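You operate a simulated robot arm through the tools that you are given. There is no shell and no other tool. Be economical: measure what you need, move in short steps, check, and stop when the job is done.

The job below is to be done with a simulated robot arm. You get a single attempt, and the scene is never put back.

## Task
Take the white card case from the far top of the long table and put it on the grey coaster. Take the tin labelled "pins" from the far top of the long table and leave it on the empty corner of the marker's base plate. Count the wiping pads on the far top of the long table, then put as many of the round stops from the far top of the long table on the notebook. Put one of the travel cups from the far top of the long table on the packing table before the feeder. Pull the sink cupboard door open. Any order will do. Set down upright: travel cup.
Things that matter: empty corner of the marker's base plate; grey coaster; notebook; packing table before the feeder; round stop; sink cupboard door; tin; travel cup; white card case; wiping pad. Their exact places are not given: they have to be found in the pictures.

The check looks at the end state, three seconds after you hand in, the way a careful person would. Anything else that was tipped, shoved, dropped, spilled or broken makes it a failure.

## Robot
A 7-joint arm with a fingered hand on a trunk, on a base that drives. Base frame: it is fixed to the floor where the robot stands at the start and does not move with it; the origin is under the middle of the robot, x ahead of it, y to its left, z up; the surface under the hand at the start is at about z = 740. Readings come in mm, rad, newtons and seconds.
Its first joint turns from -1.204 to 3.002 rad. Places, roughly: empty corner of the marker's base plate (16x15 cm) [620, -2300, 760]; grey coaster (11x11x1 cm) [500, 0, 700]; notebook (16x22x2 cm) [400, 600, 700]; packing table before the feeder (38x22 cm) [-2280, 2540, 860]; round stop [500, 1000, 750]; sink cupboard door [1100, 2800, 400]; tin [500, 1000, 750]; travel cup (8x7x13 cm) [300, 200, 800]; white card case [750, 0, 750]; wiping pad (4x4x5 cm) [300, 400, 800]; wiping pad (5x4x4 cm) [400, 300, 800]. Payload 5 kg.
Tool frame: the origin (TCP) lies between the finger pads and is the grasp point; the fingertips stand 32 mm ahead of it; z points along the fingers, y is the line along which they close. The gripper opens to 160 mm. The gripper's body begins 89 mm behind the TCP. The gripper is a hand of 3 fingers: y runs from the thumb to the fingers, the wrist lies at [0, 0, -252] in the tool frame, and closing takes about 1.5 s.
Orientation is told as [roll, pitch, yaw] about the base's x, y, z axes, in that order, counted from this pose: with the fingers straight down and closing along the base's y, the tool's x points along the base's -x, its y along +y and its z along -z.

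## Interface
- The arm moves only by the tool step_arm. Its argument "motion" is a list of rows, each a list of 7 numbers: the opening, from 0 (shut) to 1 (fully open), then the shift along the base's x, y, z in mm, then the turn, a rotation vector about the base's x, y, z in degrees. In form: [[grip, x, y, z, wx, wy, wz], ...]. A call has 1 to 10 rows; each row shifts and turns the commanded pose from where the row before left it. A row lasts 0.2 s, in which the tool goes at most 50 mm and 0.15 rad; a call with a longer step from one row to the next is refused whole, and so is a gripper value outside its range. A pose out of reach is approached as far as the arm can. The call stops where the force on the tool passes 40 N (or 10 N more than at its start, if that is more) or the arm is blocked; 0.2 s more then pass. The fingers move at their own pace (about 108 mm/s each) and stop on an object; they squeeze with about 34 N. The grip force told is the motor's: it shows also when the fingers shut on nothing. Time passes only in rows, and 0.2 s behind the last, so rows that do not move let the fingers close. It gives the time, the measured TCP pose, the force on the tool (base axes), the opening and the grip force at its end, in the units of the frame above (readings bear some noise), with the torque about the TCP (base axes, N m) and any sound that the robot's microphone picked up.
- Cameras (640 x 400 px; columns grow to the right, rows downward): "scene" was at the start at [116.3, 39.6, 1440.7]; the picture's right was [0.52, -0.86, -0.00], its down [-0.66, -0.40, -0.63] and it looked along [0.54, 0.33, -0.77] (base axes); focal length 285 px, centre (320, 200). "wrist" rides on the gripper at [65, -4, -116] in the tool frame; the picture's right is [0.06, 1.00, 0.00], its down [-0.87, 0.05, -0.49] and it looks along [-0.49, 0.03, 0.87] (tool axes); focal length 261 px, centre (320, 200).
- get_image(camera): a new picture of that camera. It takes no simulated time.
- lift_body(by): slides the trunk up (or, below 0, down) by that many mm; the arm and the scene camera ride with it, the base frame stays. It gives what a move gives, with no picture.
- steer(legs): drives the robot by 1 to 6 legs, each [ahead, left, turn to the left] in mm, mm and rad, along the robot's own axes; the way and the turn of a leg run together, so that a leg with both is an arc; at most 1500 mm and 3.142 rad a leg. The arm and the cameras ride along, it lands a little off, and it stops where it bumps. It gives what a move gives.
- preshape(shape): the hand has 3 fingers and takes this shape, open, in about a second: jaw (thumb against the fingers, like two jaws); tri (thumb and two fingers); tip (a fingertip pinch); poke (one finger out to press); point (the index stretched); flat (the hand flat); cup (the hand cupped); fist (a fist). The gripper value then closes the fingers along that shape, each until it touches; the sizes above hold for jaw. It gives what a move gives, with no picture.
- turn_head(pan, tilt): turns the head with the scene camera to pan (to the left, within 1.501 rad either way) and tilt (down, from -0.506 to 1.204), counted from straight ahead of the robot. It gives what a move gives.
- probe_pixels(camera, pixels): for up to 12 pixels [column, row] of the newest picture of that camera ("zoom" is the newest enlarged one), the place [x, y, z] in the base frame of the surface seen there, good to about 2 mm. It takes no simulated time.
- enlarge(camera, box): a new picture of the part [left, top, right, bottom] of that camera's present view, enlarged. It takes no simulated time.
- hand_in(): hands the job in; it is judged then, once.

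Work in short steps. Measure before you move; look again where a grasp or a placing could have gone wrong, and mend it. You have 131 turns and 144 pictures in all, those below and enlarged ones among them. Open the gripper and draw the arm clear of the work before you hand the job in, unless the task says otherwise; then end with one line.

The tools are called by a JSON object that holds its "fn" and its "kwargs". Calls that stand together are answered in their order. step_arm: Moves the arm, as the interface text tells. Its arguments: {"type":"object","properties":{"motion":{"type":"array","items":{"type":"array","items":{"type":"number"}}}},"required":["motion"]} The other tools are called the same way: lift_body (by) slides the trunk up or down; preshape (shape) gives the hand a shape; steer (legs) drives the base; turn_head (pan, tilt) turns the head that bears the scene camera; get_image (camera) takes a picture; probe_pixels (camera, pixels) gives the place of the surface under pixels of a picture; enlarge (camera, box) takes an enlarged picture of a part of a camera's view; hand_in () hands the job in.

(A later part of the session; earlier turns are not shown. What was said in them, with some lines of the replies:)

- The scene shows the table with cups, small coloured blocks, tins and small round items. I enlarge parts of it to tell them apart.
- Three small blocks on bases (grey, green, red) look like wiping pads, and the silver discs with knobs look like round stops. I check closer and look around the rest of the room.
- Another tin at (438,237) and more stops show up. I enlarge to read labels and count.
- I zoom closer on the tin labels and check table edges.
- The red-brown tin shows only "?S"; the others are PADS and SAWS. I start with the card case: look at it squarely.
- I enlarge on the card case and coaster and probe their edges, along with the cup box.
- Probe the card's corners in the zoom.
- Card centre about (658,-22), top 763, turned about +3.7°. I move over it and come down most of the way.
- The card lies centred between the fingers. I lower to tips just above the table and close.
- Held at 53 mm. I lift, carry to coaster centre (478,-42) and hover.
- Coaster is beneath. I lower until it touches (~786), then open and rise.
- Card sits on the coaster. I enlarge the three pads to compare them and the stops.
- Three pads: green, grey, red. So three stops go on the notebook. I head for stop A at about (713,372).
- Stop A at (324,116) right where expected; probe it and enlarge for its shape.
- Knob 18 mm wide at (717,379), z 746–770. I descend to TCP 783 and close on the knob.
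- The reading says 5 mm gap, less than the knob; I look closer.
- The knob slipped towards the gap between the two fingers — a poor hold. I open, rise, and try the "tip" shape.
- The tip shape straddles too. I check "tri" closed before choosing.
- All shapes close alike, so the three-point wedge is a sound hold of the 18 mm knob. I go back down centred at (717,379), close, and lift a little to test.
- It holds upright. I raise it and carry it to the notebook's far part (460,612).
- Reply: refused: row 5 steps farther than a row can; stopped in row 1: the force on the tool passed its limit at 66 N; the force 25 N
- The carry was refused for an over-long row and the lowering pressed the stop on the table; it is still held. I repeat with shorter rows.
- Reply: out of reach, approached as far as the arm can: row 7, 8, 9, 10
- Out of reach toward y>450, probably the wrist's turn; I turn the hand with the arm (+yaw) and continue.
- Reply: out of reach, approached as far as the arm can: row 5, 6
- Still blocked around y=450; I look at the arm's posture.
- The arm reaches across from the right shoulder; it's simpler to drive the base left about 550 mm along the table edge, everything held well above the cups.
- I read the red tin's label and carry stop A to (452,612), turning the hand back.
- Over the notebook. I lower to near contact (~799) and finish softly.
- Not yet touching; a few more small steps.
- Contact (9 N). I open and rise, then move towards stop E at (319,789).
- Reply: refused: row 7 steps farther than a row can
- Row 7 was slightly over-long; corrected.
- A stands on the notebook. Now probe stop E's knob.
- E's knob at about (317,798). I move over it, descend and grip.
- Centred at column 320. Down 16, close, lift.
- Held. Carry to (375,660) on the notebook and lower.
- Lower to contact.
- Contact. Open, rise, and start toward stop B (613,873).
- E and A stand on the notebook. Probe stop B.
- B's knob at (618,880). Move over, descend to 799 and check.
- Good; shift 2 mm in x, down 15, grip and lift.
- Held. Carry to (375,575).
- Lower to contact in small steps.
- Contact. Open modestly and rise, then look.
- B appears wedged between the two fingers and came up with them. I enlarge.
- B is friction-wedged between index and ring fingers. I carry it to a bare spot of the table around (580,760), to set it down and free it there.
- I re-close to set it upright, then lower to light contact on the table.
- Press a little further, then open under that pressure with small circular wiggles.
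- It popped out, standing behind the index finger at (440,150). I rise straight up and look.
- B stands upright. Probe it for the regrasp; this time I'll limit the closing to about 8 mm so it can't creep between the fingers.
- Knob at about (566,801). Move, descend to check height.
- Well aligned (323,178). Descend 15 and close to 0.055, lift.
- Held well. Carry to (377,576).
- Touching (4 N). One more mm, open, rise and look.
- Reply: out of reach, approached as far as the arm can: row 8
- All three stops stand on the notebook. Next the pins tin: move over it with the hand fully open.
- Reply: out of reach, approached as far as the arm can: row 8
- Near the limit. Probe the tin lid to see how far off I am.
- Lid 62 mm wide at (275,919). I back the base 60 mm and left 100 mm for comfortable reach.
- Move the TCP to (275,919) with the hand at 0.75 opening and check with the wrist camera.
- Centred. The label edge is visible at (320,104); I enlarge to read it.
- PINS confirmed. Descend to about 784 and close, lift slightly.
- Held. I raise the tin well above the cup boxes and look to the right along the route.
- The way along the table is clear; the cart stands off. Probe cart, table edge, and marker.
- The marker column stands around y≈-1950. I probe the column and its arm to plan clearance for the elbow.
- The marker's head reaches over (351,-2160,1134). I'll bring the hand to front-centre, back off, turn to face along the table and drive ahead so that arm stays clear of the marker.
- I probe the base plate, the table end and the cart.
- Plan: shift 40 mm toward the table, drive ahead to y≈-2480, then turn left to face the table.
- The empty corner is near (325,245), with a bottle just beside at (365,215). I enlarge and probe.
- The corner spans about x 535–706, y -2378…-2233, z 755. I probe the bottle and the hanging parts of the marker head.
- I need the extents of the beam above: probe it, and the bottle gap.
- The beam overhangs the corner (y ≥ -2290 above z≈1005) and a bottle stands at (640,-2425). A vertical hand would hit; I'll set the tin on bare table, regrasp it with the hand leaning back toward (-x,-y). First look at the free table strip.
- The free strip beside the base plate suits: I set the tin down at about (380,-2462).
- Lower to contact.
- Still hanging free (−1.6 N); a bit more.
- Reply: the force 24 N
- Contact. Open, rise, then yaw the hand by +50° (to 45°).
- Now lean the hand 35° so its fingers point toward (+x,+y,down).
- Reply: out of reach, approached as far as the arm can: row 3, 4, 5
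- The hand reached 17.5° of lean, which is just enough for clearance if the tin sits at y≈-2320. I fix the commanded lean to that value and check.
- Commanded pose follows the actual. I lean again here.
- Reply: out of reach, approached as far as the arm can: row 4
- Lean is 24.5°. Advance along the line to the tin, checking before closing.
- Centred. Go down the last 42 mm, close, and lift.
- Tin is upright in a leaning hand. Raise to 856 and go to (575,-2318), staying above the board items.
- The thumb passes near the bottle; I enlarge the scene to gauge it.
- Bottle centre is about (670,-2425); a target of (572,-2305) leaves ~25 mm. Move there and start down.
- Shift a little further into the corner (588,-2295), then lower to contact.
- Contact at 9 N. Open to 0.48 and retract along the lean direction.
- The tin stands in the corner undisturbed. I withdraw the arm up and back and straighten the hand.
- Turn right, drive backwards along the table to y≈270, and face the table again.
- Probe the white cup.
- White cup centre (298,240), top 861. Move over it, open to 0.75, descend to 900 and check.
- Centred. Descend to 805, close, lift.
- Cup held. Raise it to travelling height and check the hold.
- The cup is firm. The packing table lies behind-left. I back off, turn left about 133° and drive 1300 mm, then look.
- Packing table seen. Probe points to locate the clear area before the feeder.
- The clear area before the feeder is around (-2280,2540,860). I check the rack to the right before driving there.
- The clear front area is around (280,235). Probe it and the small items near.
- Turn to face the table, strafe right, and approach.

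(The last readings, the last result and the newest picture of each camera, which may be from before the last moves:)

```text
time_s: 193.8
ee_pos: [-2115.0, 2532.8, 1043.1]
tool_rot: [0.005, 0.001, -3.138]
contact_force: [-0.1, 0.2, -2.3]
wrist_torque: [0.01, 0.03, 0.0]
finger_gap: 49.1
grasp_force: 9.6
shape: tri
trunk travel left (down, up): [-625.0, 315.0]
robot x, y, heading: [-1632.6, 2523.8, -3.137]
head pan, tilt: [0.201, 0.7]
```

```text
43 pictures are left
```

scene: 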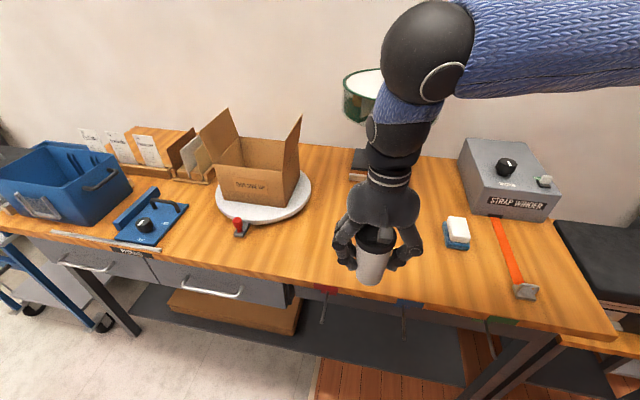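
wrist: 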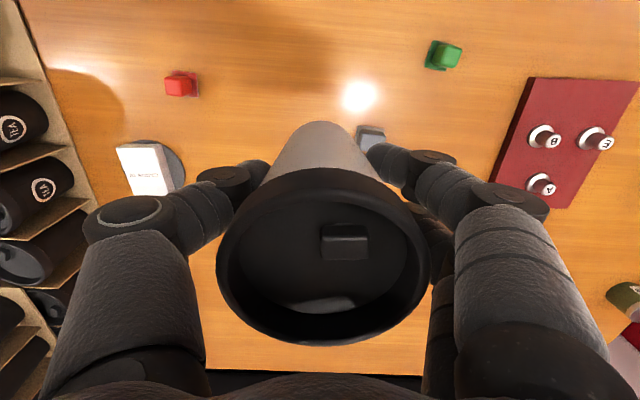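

Move the cup to (-2277,2522) and lower close to the table.

{"fn": "step_arm", "kwargs": {"motion": [[0, -40, -3, 0, 0, 0, 0], [0, -40, -3, 0, 0, 0, 0], [0, -40, -3, 0, 0, 0, 0], [0, -40, -3, 0, 0, 0, 0], [0, 0, 0, -40, 0, 0, 0], [0, 0, 0, -40, 0, 0, 0], [0, 0, 0, -25, 0, 0, 0], [0, 0, 0, -6, 0, 0, 0], [0, 0, 0, 0, 0, 0, 0]]}}

{"fn": "get_image", "kwargs": {"camera": "scene"}}

```text
time_s: 195.8
ee_pos: [-2275.3, 2520.9, 930.8]
tool_rot: [0.003, -0.002, -3.137]
contact_force: [-0.3, -0.2, -1.7]
wrist_torque: [0.03, -0.02, 0.0]
finger_gap: 49.2
grasp_force: 10.1
shape: tri
trunk travel left (down, up): [-625.0, 315.0]
robot x, y, heading: [-1631.7, 2519.4, -3.137]
head pan, tilt: [0.201, 0.7]
```

```text
42 pictures are left
```

scene: 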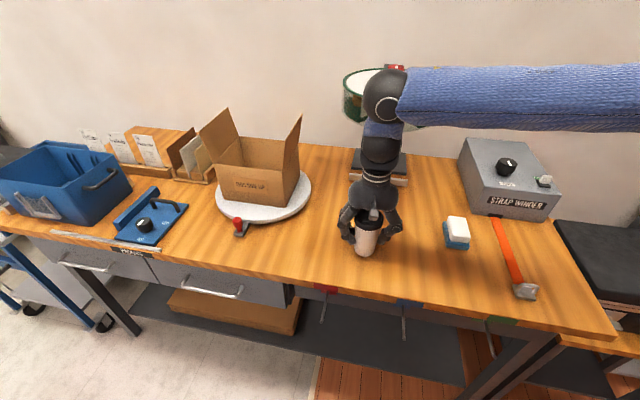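

Lower in small steps to contact.

{"fn": "step_arm", "kwargs": {"motion": [[0, 0, 0, -2, 0, 0, 0], [0, 0, 0, -1.5, 0, 0, 0], [0, 0, 0, -1, 0, 0, 0]]}}

```text
time_s: 196.6
ee_pos: [-2277.5, 2520.4, 928.1]
tool_rot: [0.004, 0.0, -3.138]
contact_force: [0.2, -0.3, -2.3]
wrist_torque: [-0.02, -0.01, -0.02]
finger_gap: 49.1
grasp_force: 10.1
shape: tri
trunk travel left (down, up): [-625.0, 315.0]
robot x, y, heading: [-1636.4, 2526.4, -3.135]
head pan, tilt: [0.201, 0.7]
```

{"fn": "step_arm", "kwargs": {"motion": [[0, 0, 0, -1.5, 0, 0, 0], [0, 0, 0, -1, 0, 0, 0], [0, 0, 0, -1, 0, 0, 0]]}}

```text
time_s: 197.4
ee_pos: [-2276.4, 2521.0, 924.1]
tool_rot: [0.004, 0.0, -3.139]
contact_force: [-0.7, 0.0, 5.3]
wrist_torque: [0.03, -0.01, -0.01]
finger_gap: 49.3
grasp_force: 9.9
shape: tri
trunk travel left (down, up): [-625.0, 315.0]
robot x, y, heading: [-1635.2, 2523.7, -3.135]
head pan, tilt: [0.201, 0.7]
```

Contact. Open fully enough, then rise straight up and look.

{"fn": "step_arm", "kwargs": {"motion": [[0.4, 0, 0, 0, 0, 0, 0], [0.6, 0, 0, 0, 0, 0, 0], [0.75, 0, 0, 0, 0, 0, 0], [0.75, 0, 0, 0, 0, 0, 0], [0.75, 0, 0, 20, 0, 0, 0], [0.75, 0, 0, 40, 0, 0, 0], [0.75, 0, 0, 40, 0, 0, 0], [0.75, 0, 0, 40, 0, 0, 0], [0.75, 20, 0, 20, 0, 0, 0]]}}

{"fn": "get_image", "kwargs": {"camera": "scene"}}

```text
time_s: 199.4
ee_pos: [-2254.9, 2521.1, 1086.3]
tool_rot: [0.004, -0.001, -3.139]
contact_force: [1.0, 0.7, -0.4]
wrist_torque: [-0.02, 0.02, -0.01]
finger_gap: 119.5
grasp_force: 0.0
shape: tri
trunk travel left (down, up): [-625.0, 315.0]
robot x, y, heading: [-1629.8, 2521.4, -3.131]
head pan, tilt: [0.201, 0.7]
```

```text
41 pictures are left
```

scene: 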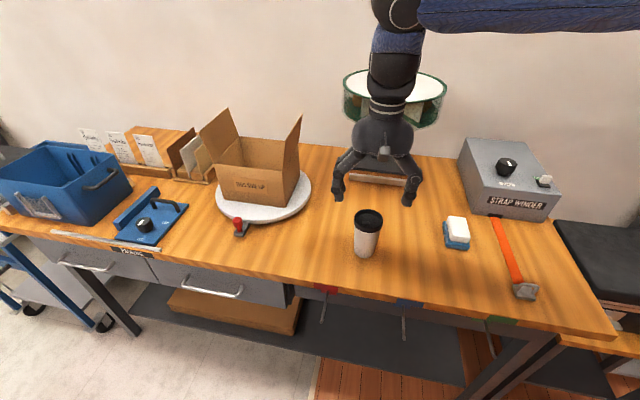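

The cup stands upright before the feeder. I pull the hand in, back away, turn around and head for the sink cupboard.

{"fn": "step_arm", "kwargs": {"motion": [[0.75, 40, 0, 0, 0, 0, 0], [0.75, 40, 0, 0, 0, 0, 0], [0.75, 40, 0, 0, 0, 0, 0], [0.75, 10, 0, 0, 0, 0, 0]]}}

{"fn": "steer", "kwargs": {"legs": [[-900, 0, 0], [0, 0, -1.57], [0, 0, -1.57], [500, 0, 0]]}}

{"fn": "turn_head", "kwargs": {"pan": 0.0, "tilt": 0.5}}

{"fn": "get_image", "kwargs": {"camera": "scene"}}

```text
time_s: 200.4
ee_pos: [-2125.8, 2519.8, 1084.8]
tool_rot: [0.002, 0.001, -3.139]
contact_force: [-1.0, -0.2, 0.1]
wrist_torque: [0.01, -0.04, -0.03]
finger_gap: 119.7
grasp_force: 0.2
shape: tri
trunk travel left (down, up): [-625.0, 315.0]
robot x, y, heading: [-1637.2, 2519.6, -3.144]
head pan, tilt: [0.201, 0.7]
```

```text
time_s: 215.2
ee_pos: [248.7, 2556.5, 1084.9]
tool_rot: [0.003, 0.002, 0.025]
contact_force: [0.6, -0.4, -0.2]
wrist_torque: [-0.02, 0.02, -0.02]
finger_gap: 119.8
grasp_force: 0.0
shape: tri
trunk travel left (down, up): [-625.0, 315.0]
robot x, y, heading: [-243.8, 2544.2, 0.026]
head pan, tilt: [0.201, 0.7]
```

```text
time_s: 216.0
ee_pos: [247.1, 2556.4, 1084.1]
tool_rot: [0.004, 0.001, 0.027]
contact_force: [-0.4, 1.0, -0.6]
wrist_torque: [0.02, -0.03, 0.04]
finger_gap: 119.8
grasp_force: 0.1
shape: tri
trunk travel left (down, up): [-625.0, 315.0]
robot x, y, heading: [-246.0, 2541.5, 0.028]
head pan, tilt: [0.0, 0.499]
```

```text
40 pictures are left
```

scene: 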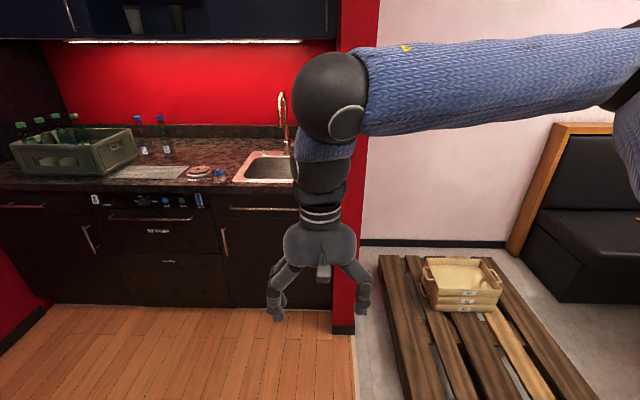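

The sink cupboard door is at columns 220–335 with a vertical handle near (224,240), so hinged on the right. Enlarge and probe.

{"fn": "enlarge", "kwargs": {"camera": "scene", "box": [190, 190, 350, 330]}}

{"fn": "probe_pixels", "kwargs": {"camera": "scene", "pixels": [[223, 230], [225, 252], [221, 240], [240, 240], [240, 290], [260, 208], [260, 215], [215, 240], [330, 330], [345, 250], [160, 235], [90, 240]]}}

```text
2.86 times, centred on (270, 260) of scene
```

zoom: 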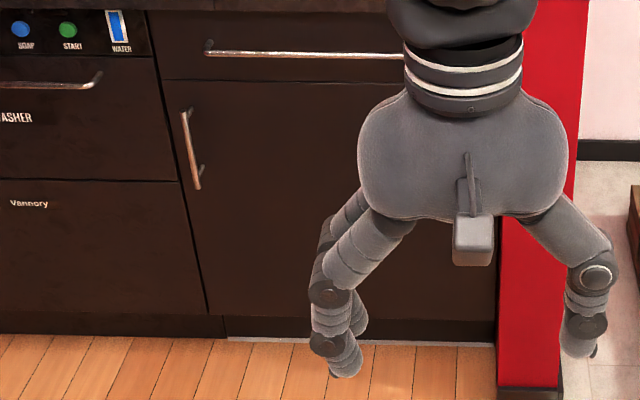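

```text
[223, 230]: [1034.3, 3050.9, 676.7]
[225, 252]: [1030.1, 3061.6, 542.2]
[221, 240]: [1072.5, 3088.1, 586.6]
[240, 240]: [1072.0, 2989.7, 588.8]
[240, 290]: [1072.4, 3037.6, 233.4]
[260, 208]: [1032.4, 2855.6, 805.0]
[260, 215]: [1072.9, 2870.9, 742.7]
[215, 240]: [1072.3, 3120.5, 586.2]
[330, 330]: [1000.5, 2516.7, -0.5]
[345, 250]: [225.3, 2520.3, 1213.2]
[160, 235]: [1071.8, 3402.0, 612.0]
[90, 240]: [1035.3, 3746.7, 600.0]
```

Door face x=1072, handle bar at (1033,3056), z≈530–690, hinge near y≈2540. I'll grip the bar with a horizontal hand: lower the trunk, extend, and pitch the hand forward.

{"fn": "lift_body", "kwargs": {"by": -450}}

{"fn": "step_arm", "kwargs": {"motion": [[0.75, 45, 0, 0, 0, 0, 0], [0.75, 45, 0, 0, 0, 0, 0], [0.75, 45, 0, 0, 0, -8, 0], [0.75, 45, 0, 0, 0, -8, 0], [0.75, 45, 0, 0, 0, -8, 0], [0.75, 40, 0, 0, 0, -8, 0], [0.75, 0, 0, 0, 0, -8, 0], [0.75, 0, 0, 0, 0, -8, 0], [0.75, 0, 0, 0, 0, -8, 0], [0.75, 0, 0, 0, 0, -8, 0]]}}

{"fn": "step_arm", "kwargs": {"motion": [[0.75, 0, 0, 0, 0, -8, 0], [0.75, 0, 0, 0, 0, -8, 0], [0.75, 0, 0, 0, 0, -8, 0], [0.75, 0, 0, 0, 0, -2, 0], [0.75, 0, 0, 0, 0, 0, 0]]}}

{"fn": "get_image", "kwargs": {"camera": "scene"}}

```text
refused: -450 is not a number from -400 to 400
```

```text
time_s: 218.2
ee_pos: [512.5, 2558.5, 1085.7]
tool_rot: [-0.057, -1.12, 0.066]
contact_force: [-0.5, 0.5, -0.2]
wrist_torque: [-0.01, -0.02, -0.06]
finger_gap: 119.7
grasp_force: 0.1
shape: tri
trunk travel left (down, up): [-625.0, 315.0]
robot x, y, heading: [-244.8, 2540.3, 0.026]
head pan, tilt: [0.0, 0.499]
```

```text
time_s: 219.4
ee_pos: [515.0, 2555.5, 1085.9]
tool_rot: [-0.113, -1.387, 0.112]
contact_force: [-0.6, 1.0, 0.5]
wrist_torque: [-0.02, -0.03, -0.06]
finger_gap: 119.8
grasp_force: 0.0
shape: tri
out of reach, approached as far as the arm can: row 3
trunk travel left (down, up): [-625.0, 315.0]
robot x, y, heading: [-241.7, 2546.3, 0.032]
head pan, tilt: [0.0, 0.499]
```

```text
38 pictures are left
```

scene: 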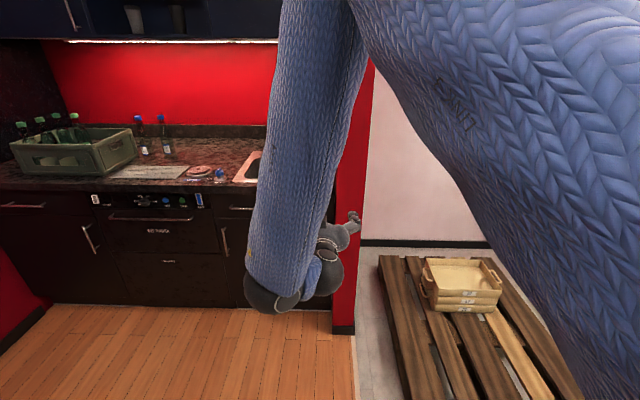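

Refused the trunk travel (400 max), but the hand now points forward (~80°). I lower the trunk in two goes to bring the TCP to z≈610.

{"fn": "lift_body", "kwargs": {"by": -400}}

{"fn": "lift_body", "kwargs": {"by": -76}}

{"fn": "get_image", "kwargs": {"camera": "wrist"}}

{"fn": "get_image", "kwargs": {"camera": "scene"}}

```text
time_s: 223.2
ee_pos: [514.2, 2553.4, 686.5]
tool_rot: [-0.101, -1.387, 0.101]
contact_force: [0.3, -0.3, -0.4]
wrist_torque: [-0.01, -0.02, -0.02]
finger_gap: 119.9
grasp_force: 0.1
shape: tri
trunk travel left (down, up): [-225.0, 715.0]
robot x, y, heading: [-242.1, 2544.2, 0.031]
head pan, tilt: [0.0, 0.499]
```

```text
time_s: 224.3
ee_pos: [515.0, 2552.8, 610.9]
tool_rot: [-0.102, -1.386, 0.099]
contact_force: [-0.5, 0.4, -0.7]
wrist_torque: [0.04, -0.02, 0.0]
finger_gap: 119.9
grasp_force: 0.1
shape: tri
trunk travel left (down, up): [-149.0, 791.0]
robot x, y, heading: [-239.1, 2544.2, 0.027]
head pan, tilt: [0.0, 0.499]
```

```text
37 pictures are left
```

wrist: 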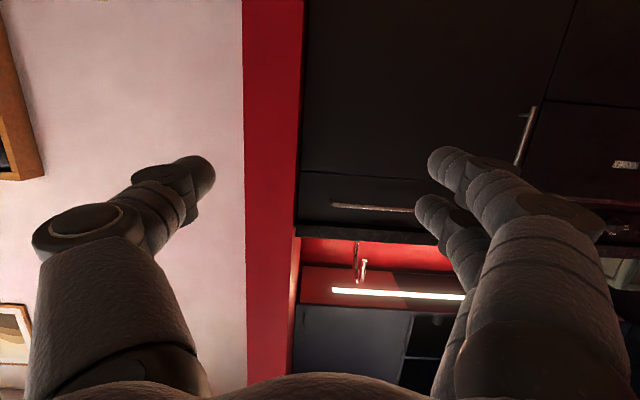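

```text
36 pictures are left
```

scene: 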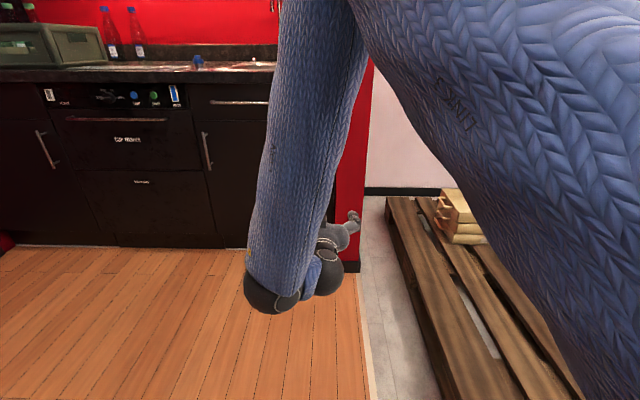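

The wrist view shows the handle at (526,135) and the hinge side at column ~300. Probe them.

{"fn": "probe_pixels", "kwargs": {"camera": "wrist", "pixels": [[533, 110], [526, 135], [519, 162], [304, 120], [310, 100], [400, 100], [555, 90], [400, 185], [300, 180]]}}

{"fn": "probe_pixels", "kwargs": {"camera": "scene", "pixels": [[203, 135], [206, 150], [210, 166], [204, 132]]}}

```text
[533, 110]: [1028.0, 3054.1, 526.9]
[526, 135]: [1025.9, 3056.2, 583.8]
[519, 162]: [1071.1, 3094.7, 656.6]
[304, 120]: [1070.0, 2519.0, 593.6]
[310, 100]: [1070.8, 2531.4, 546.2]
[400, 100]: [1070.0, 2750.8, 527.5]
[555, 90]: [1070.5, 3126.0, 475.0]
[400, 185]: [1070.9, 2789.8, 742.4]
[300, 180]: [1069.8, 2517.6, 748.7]
```

```text
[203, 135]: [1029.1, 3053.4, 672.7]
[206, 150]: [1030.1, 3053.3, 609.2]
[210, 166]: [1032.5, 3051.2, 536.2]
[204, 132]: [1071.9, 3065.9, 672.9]
```

Handle bar at (1030,3054), z 525–680. Drive so the hand stands just before it (TCP ≈ (950,3054)).

{"fn": "steer", "kwargs": {"legs": [[0, 489, 0], [440, 0, 0]]}}

{"fn": "get_image", "kwargs": {"camera": "wrist"}}

```text
time_s: 229.5
ee_pos: [934.1, 3059.0, 609.3]
tool_rot: [-0.1, -1.388, 0.099]
contact_force: [-0.6, 0.7, 1.0]
wrist_torque: [0.03, 0.03, -0.02]
finger_gap: 120.0
grasp_force: 0.0
shape: tri
trunk travel left (down, up): [-149.0, 791.0]
robot x, y, heading: [174.4, 3047.4, 0.026]
head pan, tilt: [0.0, 0.499]
```

```text
35 pictures are left
```

wrist: 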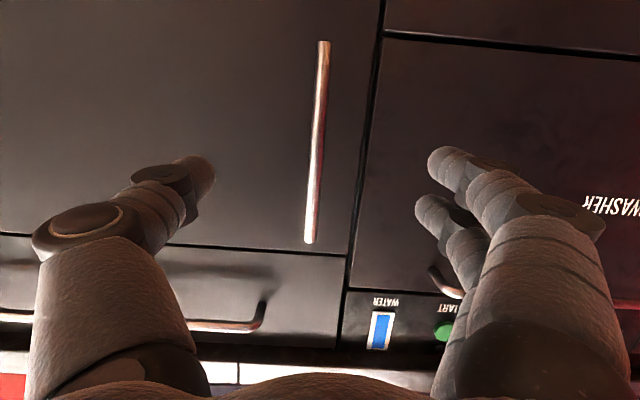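

Bar is centred. I narrow the opening to 0.45 and advance to x≈1022.

{"fn": "probe_pixels", "kwargs": {"camera": "wrist", "pixels": [[317, 130], [312, 200], [440, 280], [262, 310]]}}

{"fn": "step_arm", "kwargs": {"motion": [[0.45, 0, -3, 0, 0, 0, 0], [0.45, 0, 0, 0, 0, 0, 0], [0.45, 25, 0, 0, 0, 0, 0], [0.45, 20, 0, 0, 0, 0, 0], [0.45, 15, 0, 0, 0, 0, 0], [0.45, 0, 0, 0, 0, 0, 0]]}}

{"fn": "get_image", "kwargs": {"camera": "wrist"}}

```text
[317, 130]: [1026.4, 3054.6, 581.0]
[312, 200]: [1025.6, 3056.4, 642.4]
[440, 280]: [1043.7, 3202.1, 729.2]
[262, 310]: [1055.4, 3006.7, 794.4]
```

```text
time_s: 230.9
ee_pos: [992.8, 3056.7, 609.9]
tool_rot: [-0.101, -1.389, 0.1]
contact_force: [0.9, -0.8, 0.2]
wrist_torque: [0.01, 0.01, -0.01]
finger_gap: 72.4
grasp_force: 0.0
shape: tri
trunk travel left (down, up): [-149.0, 791.0]
robot x, y, heading: [179.3, 3050.3, 0.028]
head pan, tilt: [0.0, 0.499]
```

```text
34 pictures are left
```

wrist: 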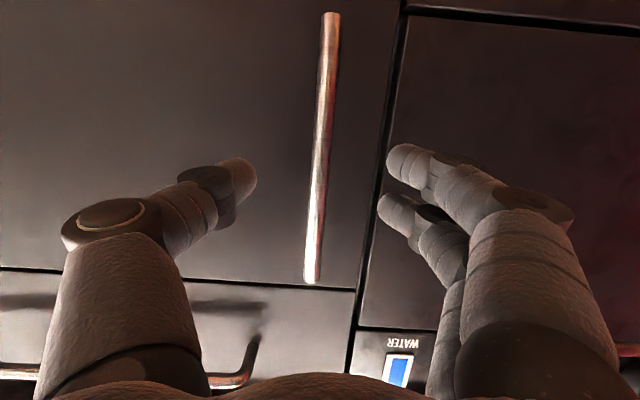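

Advance 28 more and close on the bar.

{"fn": "step_arm", "kwargs": {"motion": [[0.45, 15, 0, 0, 0, 0, 0], [0.45, 13, 0, 0, 0, 0, 0], [0.2, 0, 0, 0, 0, 0, 0], [0, 0, 0, 0, 0, 0, 0], [0, 0, 0, 0, 0, 0, 0], [0, 0, 0, 0, 0, 0, 0]]}}

{"fn": "get_image", "kwargs": {"camera": "wrist"}}

```text
time_s: 232.3
ee_pos: [1022.5, 3055.7, 609.8]
tool_rot: [-0.101, -1.388, 0.099]
contact_force: [3.5, -3.9, -0.2]
wrist_torque: [-0.01, -0.02, 0.0]
finger_gap: 0.1
grasp_force: 33.9
shape: tri
trunk travel left (down, up): [-149.0, 791.0]
robot x, y, heading: [178.7, 3047.7, 0.027]
head pan, tilt: [0.0, 0.499]
```

```text
33 pictures are left
```

wrist: 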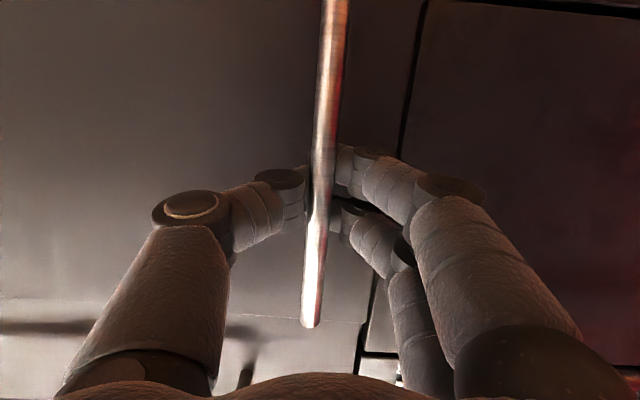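

The fingers hook right around the bar. Pull along the door's arc (hinge y≈2520, R≈536), turning the hand with it.

{"fn": "step_arm", "kwargs": {"motion": [[0, -23, -2, 0, 0, 0, 2.5], [0, -23, -3, 0, 0, 0, 2.5], [0, -23, -4.5, 0, 0, 0, 2.5], [0, -23, -5, 0, 0, 0, 2.5], [0, -22.5, -6.5, 0, 0, 0, 2.5], [0, -22.5, -7.5, 0, 0, 0, 2.5]]}}

{"fn": "get_image", "kwargs": {"camera": "wrist"}}

```text
time_s: 233.7
ee_pos: [908.0, 3033.1, 618.5]
tool_rot: [-0.095, -1.381, 0.337]
contact_force: [1.2, -2.2, -1.8]
wrist_torque: [0.02, -0.05, 0.0]
finger_gap: 0.1
grasp_force: 33.7
shape: tri
out of reach, approached as far as the arm can: row 5, 6
trunk travel left (down, up): [-149.0, 791.0]
robot x, y, heading: [178.1, 3049.9, 0.032]
head pan, tilt: [0.0, 0.499]
```

```text
32 pictures are left
```

wrist: 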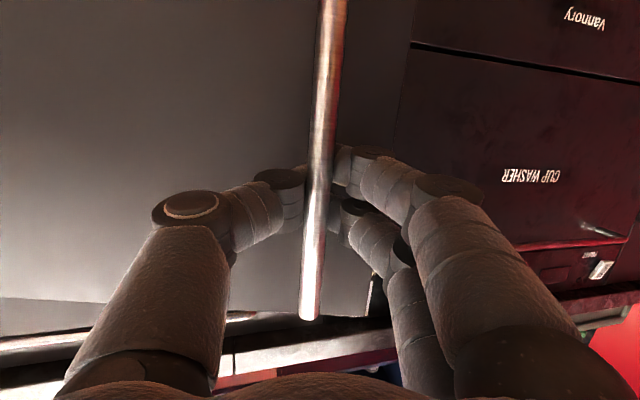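

Door is ~12° open and the arm is at its near limit. I continue by driving the base in an arc about the hinge, small legs first.

{"fn": "steer", "kwargs": {"legs": [[-48.6, -76.5, 0.0873], [-48.6, -76.5, 0.0873]]}}

{"fn": "get_image", "kwargs": {"camera": "wrist"}}

```text
time_s: 235.5
ee_pos: [819.8, 2997.0, 618.5]
tool_rot: [-0.093, -1.381, 0.509]
contact_force: [1.2, -2.2, 0.2]
wrist_torque: [0.02, -0.03, 0.01]
finger_gap: 0.0
grasp_force: 33.5
shape: tri
trunk travel left (down, up): [-149.0, 791.0]
robot x, y, heading: [98.7, 2885.4, 0.202]
head pan, tilt: [0.0, 0.499]
```

```text
31 pictures are left
```

wrist: 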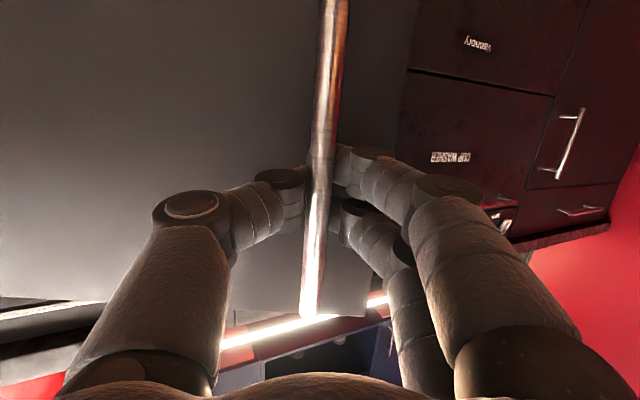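

Works with little force. Six more such legs.

{"fn": "steer", "kwargs": {"legs": [[-48.6, -76.5, 0.0873], [-48.6, -76.5, 0.0873], [-48.6, -76.5, 0.0873], [-48.6, -76.5, 0.0873], [-48.6, -76.5, 0.0873], [-48.6, -76.5, 0.0873]]}}

{"fn": "turn_head", "kwargs": {"pan": -0.1, "tilt": 0.5}}

{"fn": "get_image", "kwargs": {"camera": "scene"}}

{"fn": "get_image", "kwargs": {"camera": "wrist"}}

```text
time_s: 240.1
ee_pos: [612.8, 2810.6, 619.2]
tool_rot: [-0.093, -1.381, 1.032]
contact_force: [5.2, -3.9, 1.2]
wrist_torque: [0.07, -0.07, 0.0]
finger_gap: 0.0
grasp_force: 34.1
shape: tri
trunk travel left (down, up): [-149.0, 791.0]
robot x, y, heading: [44.9, 2349.9, 0.727]
head pan, tilt: [0.0, 0.499]
```

```text
time_s: 240.8
ee_pos: [613.5, 2810.4, 618.6]
tool_rot: [-0.095, -1.38, 1.034]
contact_force: [3.4, -2.5, -1.1]
wrist_torque: [0.03, -0.05, 0.03]
finger_gap: 0.0
grasp_force: 33.6
shape: tri
trunk travel left (down, up): [-149.0, 791.0]
robot x, y, heading: [44.7, 2349.8, 0.728]
head pan, tilt: [-0.099, 0.499]
```

```text
30 pictures are left
```

scene: 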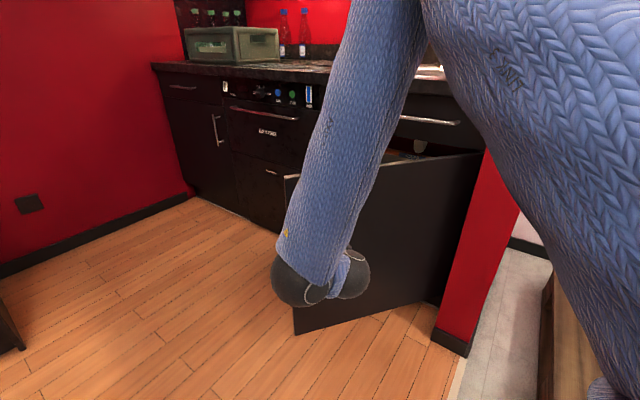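

```text
29 pictures are left
```

wrist: 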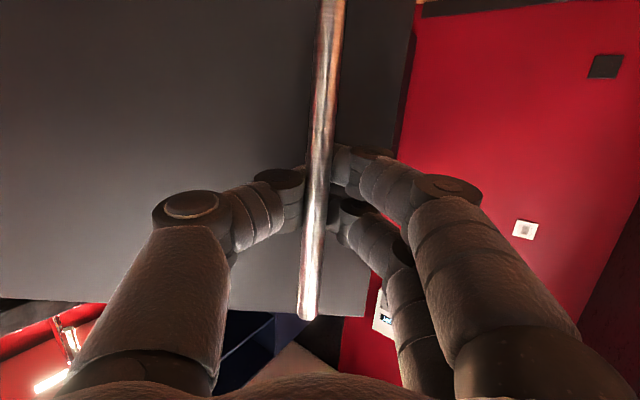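

Door stands ~53° open. One more translation leg along the arc tangent for good measure.

{"fn": "steer", "kwargs": {"legs": [[-88, -34, 0]]}}

{"fn": "get_image", "kwargs": {"camera": "wrist"}}

```text
time_s: 241.9
ee_pos: [570.4, 2729.4, 618.4]
tool_rot: [-0.094, -1.379, 1.034]
contact_force: [8.7, -4.3, 0.7]
wrist_torque: [0.02, -0.02, 0.0]
finger_gap: 0.0
grasp_force: 34.4
shape: tri
trunk travel left (down, up): [-149.0, 791.0]
robot x, y, heading: [-0.1, 2270.1, 0.728]
head pan, tilt: [-0.099, 0.499]
```

```text
28 pictures are left
```

wrist: 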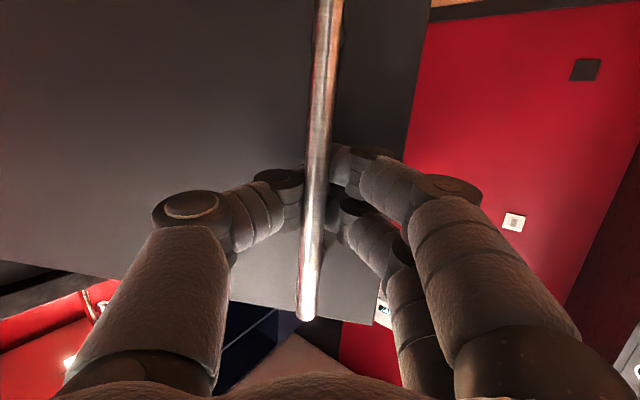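

About 63° open. Open the fingers and draw the hand straight back off the bar.

{"fn": "step_arm", "kwargs": {"motion": [[0.2, 0, 0, 0, 0, 0, 0], [0.45, 0, 0, 0, 0, 0, 0], [0.5, 0, 0, 0, 0, 0, 0], [0.5, 0, 0, 0, 0, 0, 0], [0.5, 0, 0, 0, 0, 0, 0]]}}

{"fn": "get_image", "kwargs": {"camera": "wrist"}}

```text
time_s: 243.1
ee_pos: [569.4, 2728.6, 618.8]
tool_rot: [-0.096, -1.382, 1.037]
contact_force: [-0.1, -0.7, 0.3]
wrist_torque: [0.0, 0.02, -0.01]
finger_gap: 79.6
grasp_force: 0.0
shape: tri
trunk travel left (down, up): [-149.0, 791.0]
robot x, y, heading: [0.5, 2269.6, 0.726]
head pan, tilt: [-0.099, 0.499]
```

```text
27 pictures are left
```

wrist: 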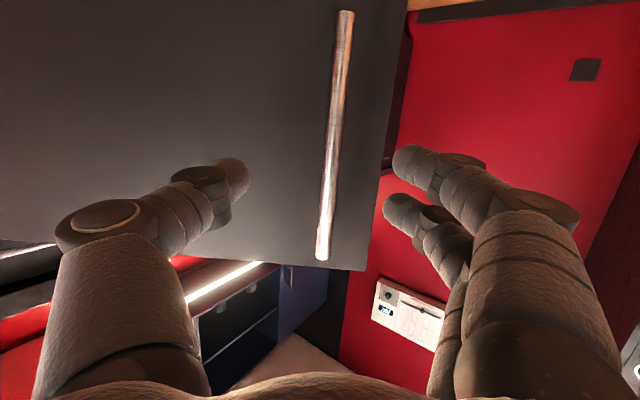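

Free of the bar. Back the base off along the hand's direction and check the door stays.

{"fn": "steer", "kwargs": {"legs": [[-150, -36, 0], [-250, 0, 0]]}}

{"fn": "turn_head", "kwargs": {"pan": 0.15, "tilt": 0.4}}

{"fn": "get_image", "kwargs": {"camera": "scene"}}

{"fn": "get_image", "kwargs": {"camera": "wrist"}}

```text
time_s: 245.9
ee_pos: [295.8, 2435.6, 618.4]
tool_rot: [-0.095, -1.381, 1.036]
contact_force: [0.0, 0.0, 0.0]
wrist_torque: [0.02, -0.01, -0.04]
finger_gap: 79.4
grasp_force: 0.1
shape: tri
trunk travel left (down, up): [-149.0, 791.0]
robot x, y, heading: [-274.7, 1977.3, 0.729]
head pan, tilt: [-0.099, 0.499]
```

```text
time_s: 246.7
ee_pos: [295.8, 2435.5, 618.4]
tool_rot: [-0.097, -1.382, 1.038]
contact_force: [-0.3, 0.5, -0.7]
wrist_torque: [0.01, -0.01, 0.0]
finger_gap: 79.3
grasp_force: 0.1
shape: tri
trunk travel left (down, up): [-149.0, 791.0]
robot x, y, heading: [-272.1, 1978.1, 0.726]
head pan, tilt: [0.15, 0.4]
```

```text
26 pictures are left
```

scene: 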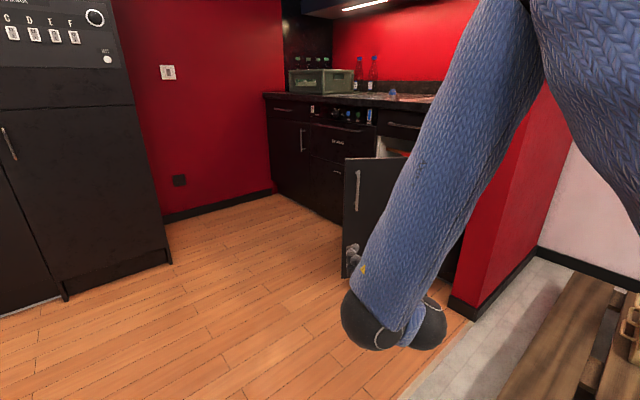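

```text
25 pictures are left
```

wrist: 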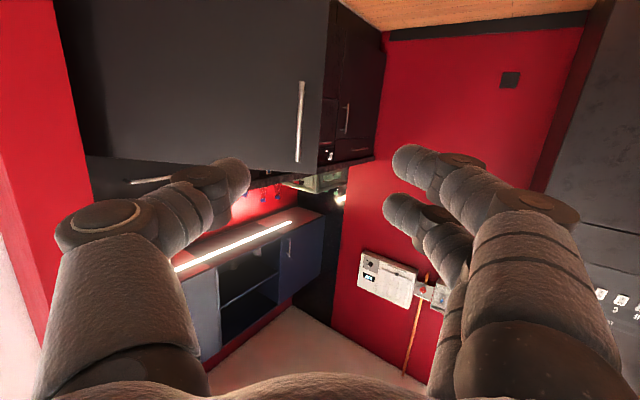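

Probe the door's handle now, then again after some time, to see whether it stays put.

{"fn": "probe_pixels", "kwargs": {"camera": "scene", "pixels": [[358, 185], [344, 270], [356, 215]]}}

{"fn": "step_arm", "kwargs": {"motion": [[0.5, 0, 0, 0, 0, 0, 0], [0.5, 0, 0, 0, 0, 0, 0], [0.5, 0, 0, 0, 0, 0, 0], [0.5, 0, 0, 0, 0, 0, 0], [0.5, 0, 0, 0, 0, 0, 0], [0.5, 0, 0, 0, 0, 0, 0], [0.5, 0, 0, 0, 0, 0, 0], [0.5, 0, 0, 0, 0, 0, 0]]}}

{"fn": "get_image", "kwargs": {"camera": "scene"}}

{"fn": "probe_pixels", "kwargs": {"camera": "scene", "pixels": [[358, 185], [344, 270], [356, 215]]}}

```text
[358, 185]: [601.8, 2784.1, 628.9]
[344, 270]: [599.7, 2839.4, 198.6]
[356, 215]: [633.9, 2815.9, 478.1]
```

```text
time_s: 248.5
ee_pos: [295.7, 2436.6, 619.4]
tool_rot: [-0.098, -1.382, 1.038]
contact_force: [0.4, -0.2, 0.3]
wrist_torque: [0.0, 0.0, 0.03]
finger_gap: 79.2
grasp_force: 0.1
shape: tri
trunk travel left (down, up): [-149.0, 791.0]
robot x, y, heading: [-273.8, 1976.6, 0.724]
head pan, tilt: [0.15, 0.4]
```

```text
24 pictures are left
```

scene: 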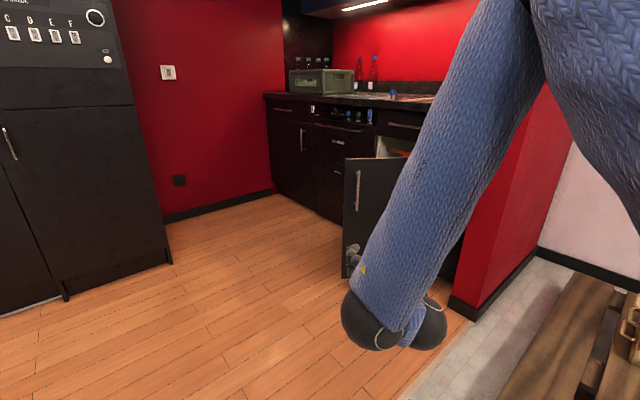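

```text
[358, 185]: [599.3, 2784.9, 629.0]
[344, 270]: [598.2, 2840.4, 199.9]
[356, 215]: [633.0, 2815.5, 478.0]
```

The door stays about 56° open, unmoving. The other four are as last seen: card case on the coaster, pins tin on the plate corner, three stops on the notebook and the cup upright before the feeder. The gripper is open and clear, so I hand in.

{"fn": "hand_in", "kwargs": {}}

```text
The job is handed in.
```

I've handed the job in with all five parts done: the card case is on the grey coaster, the "pins" tin is on the empty corner of the marker's base plate, three round stops are on the notebook (I counted three wiping pads), the white travel cup stands upright before the feeder, and the sink cupboard door is about 56° open.
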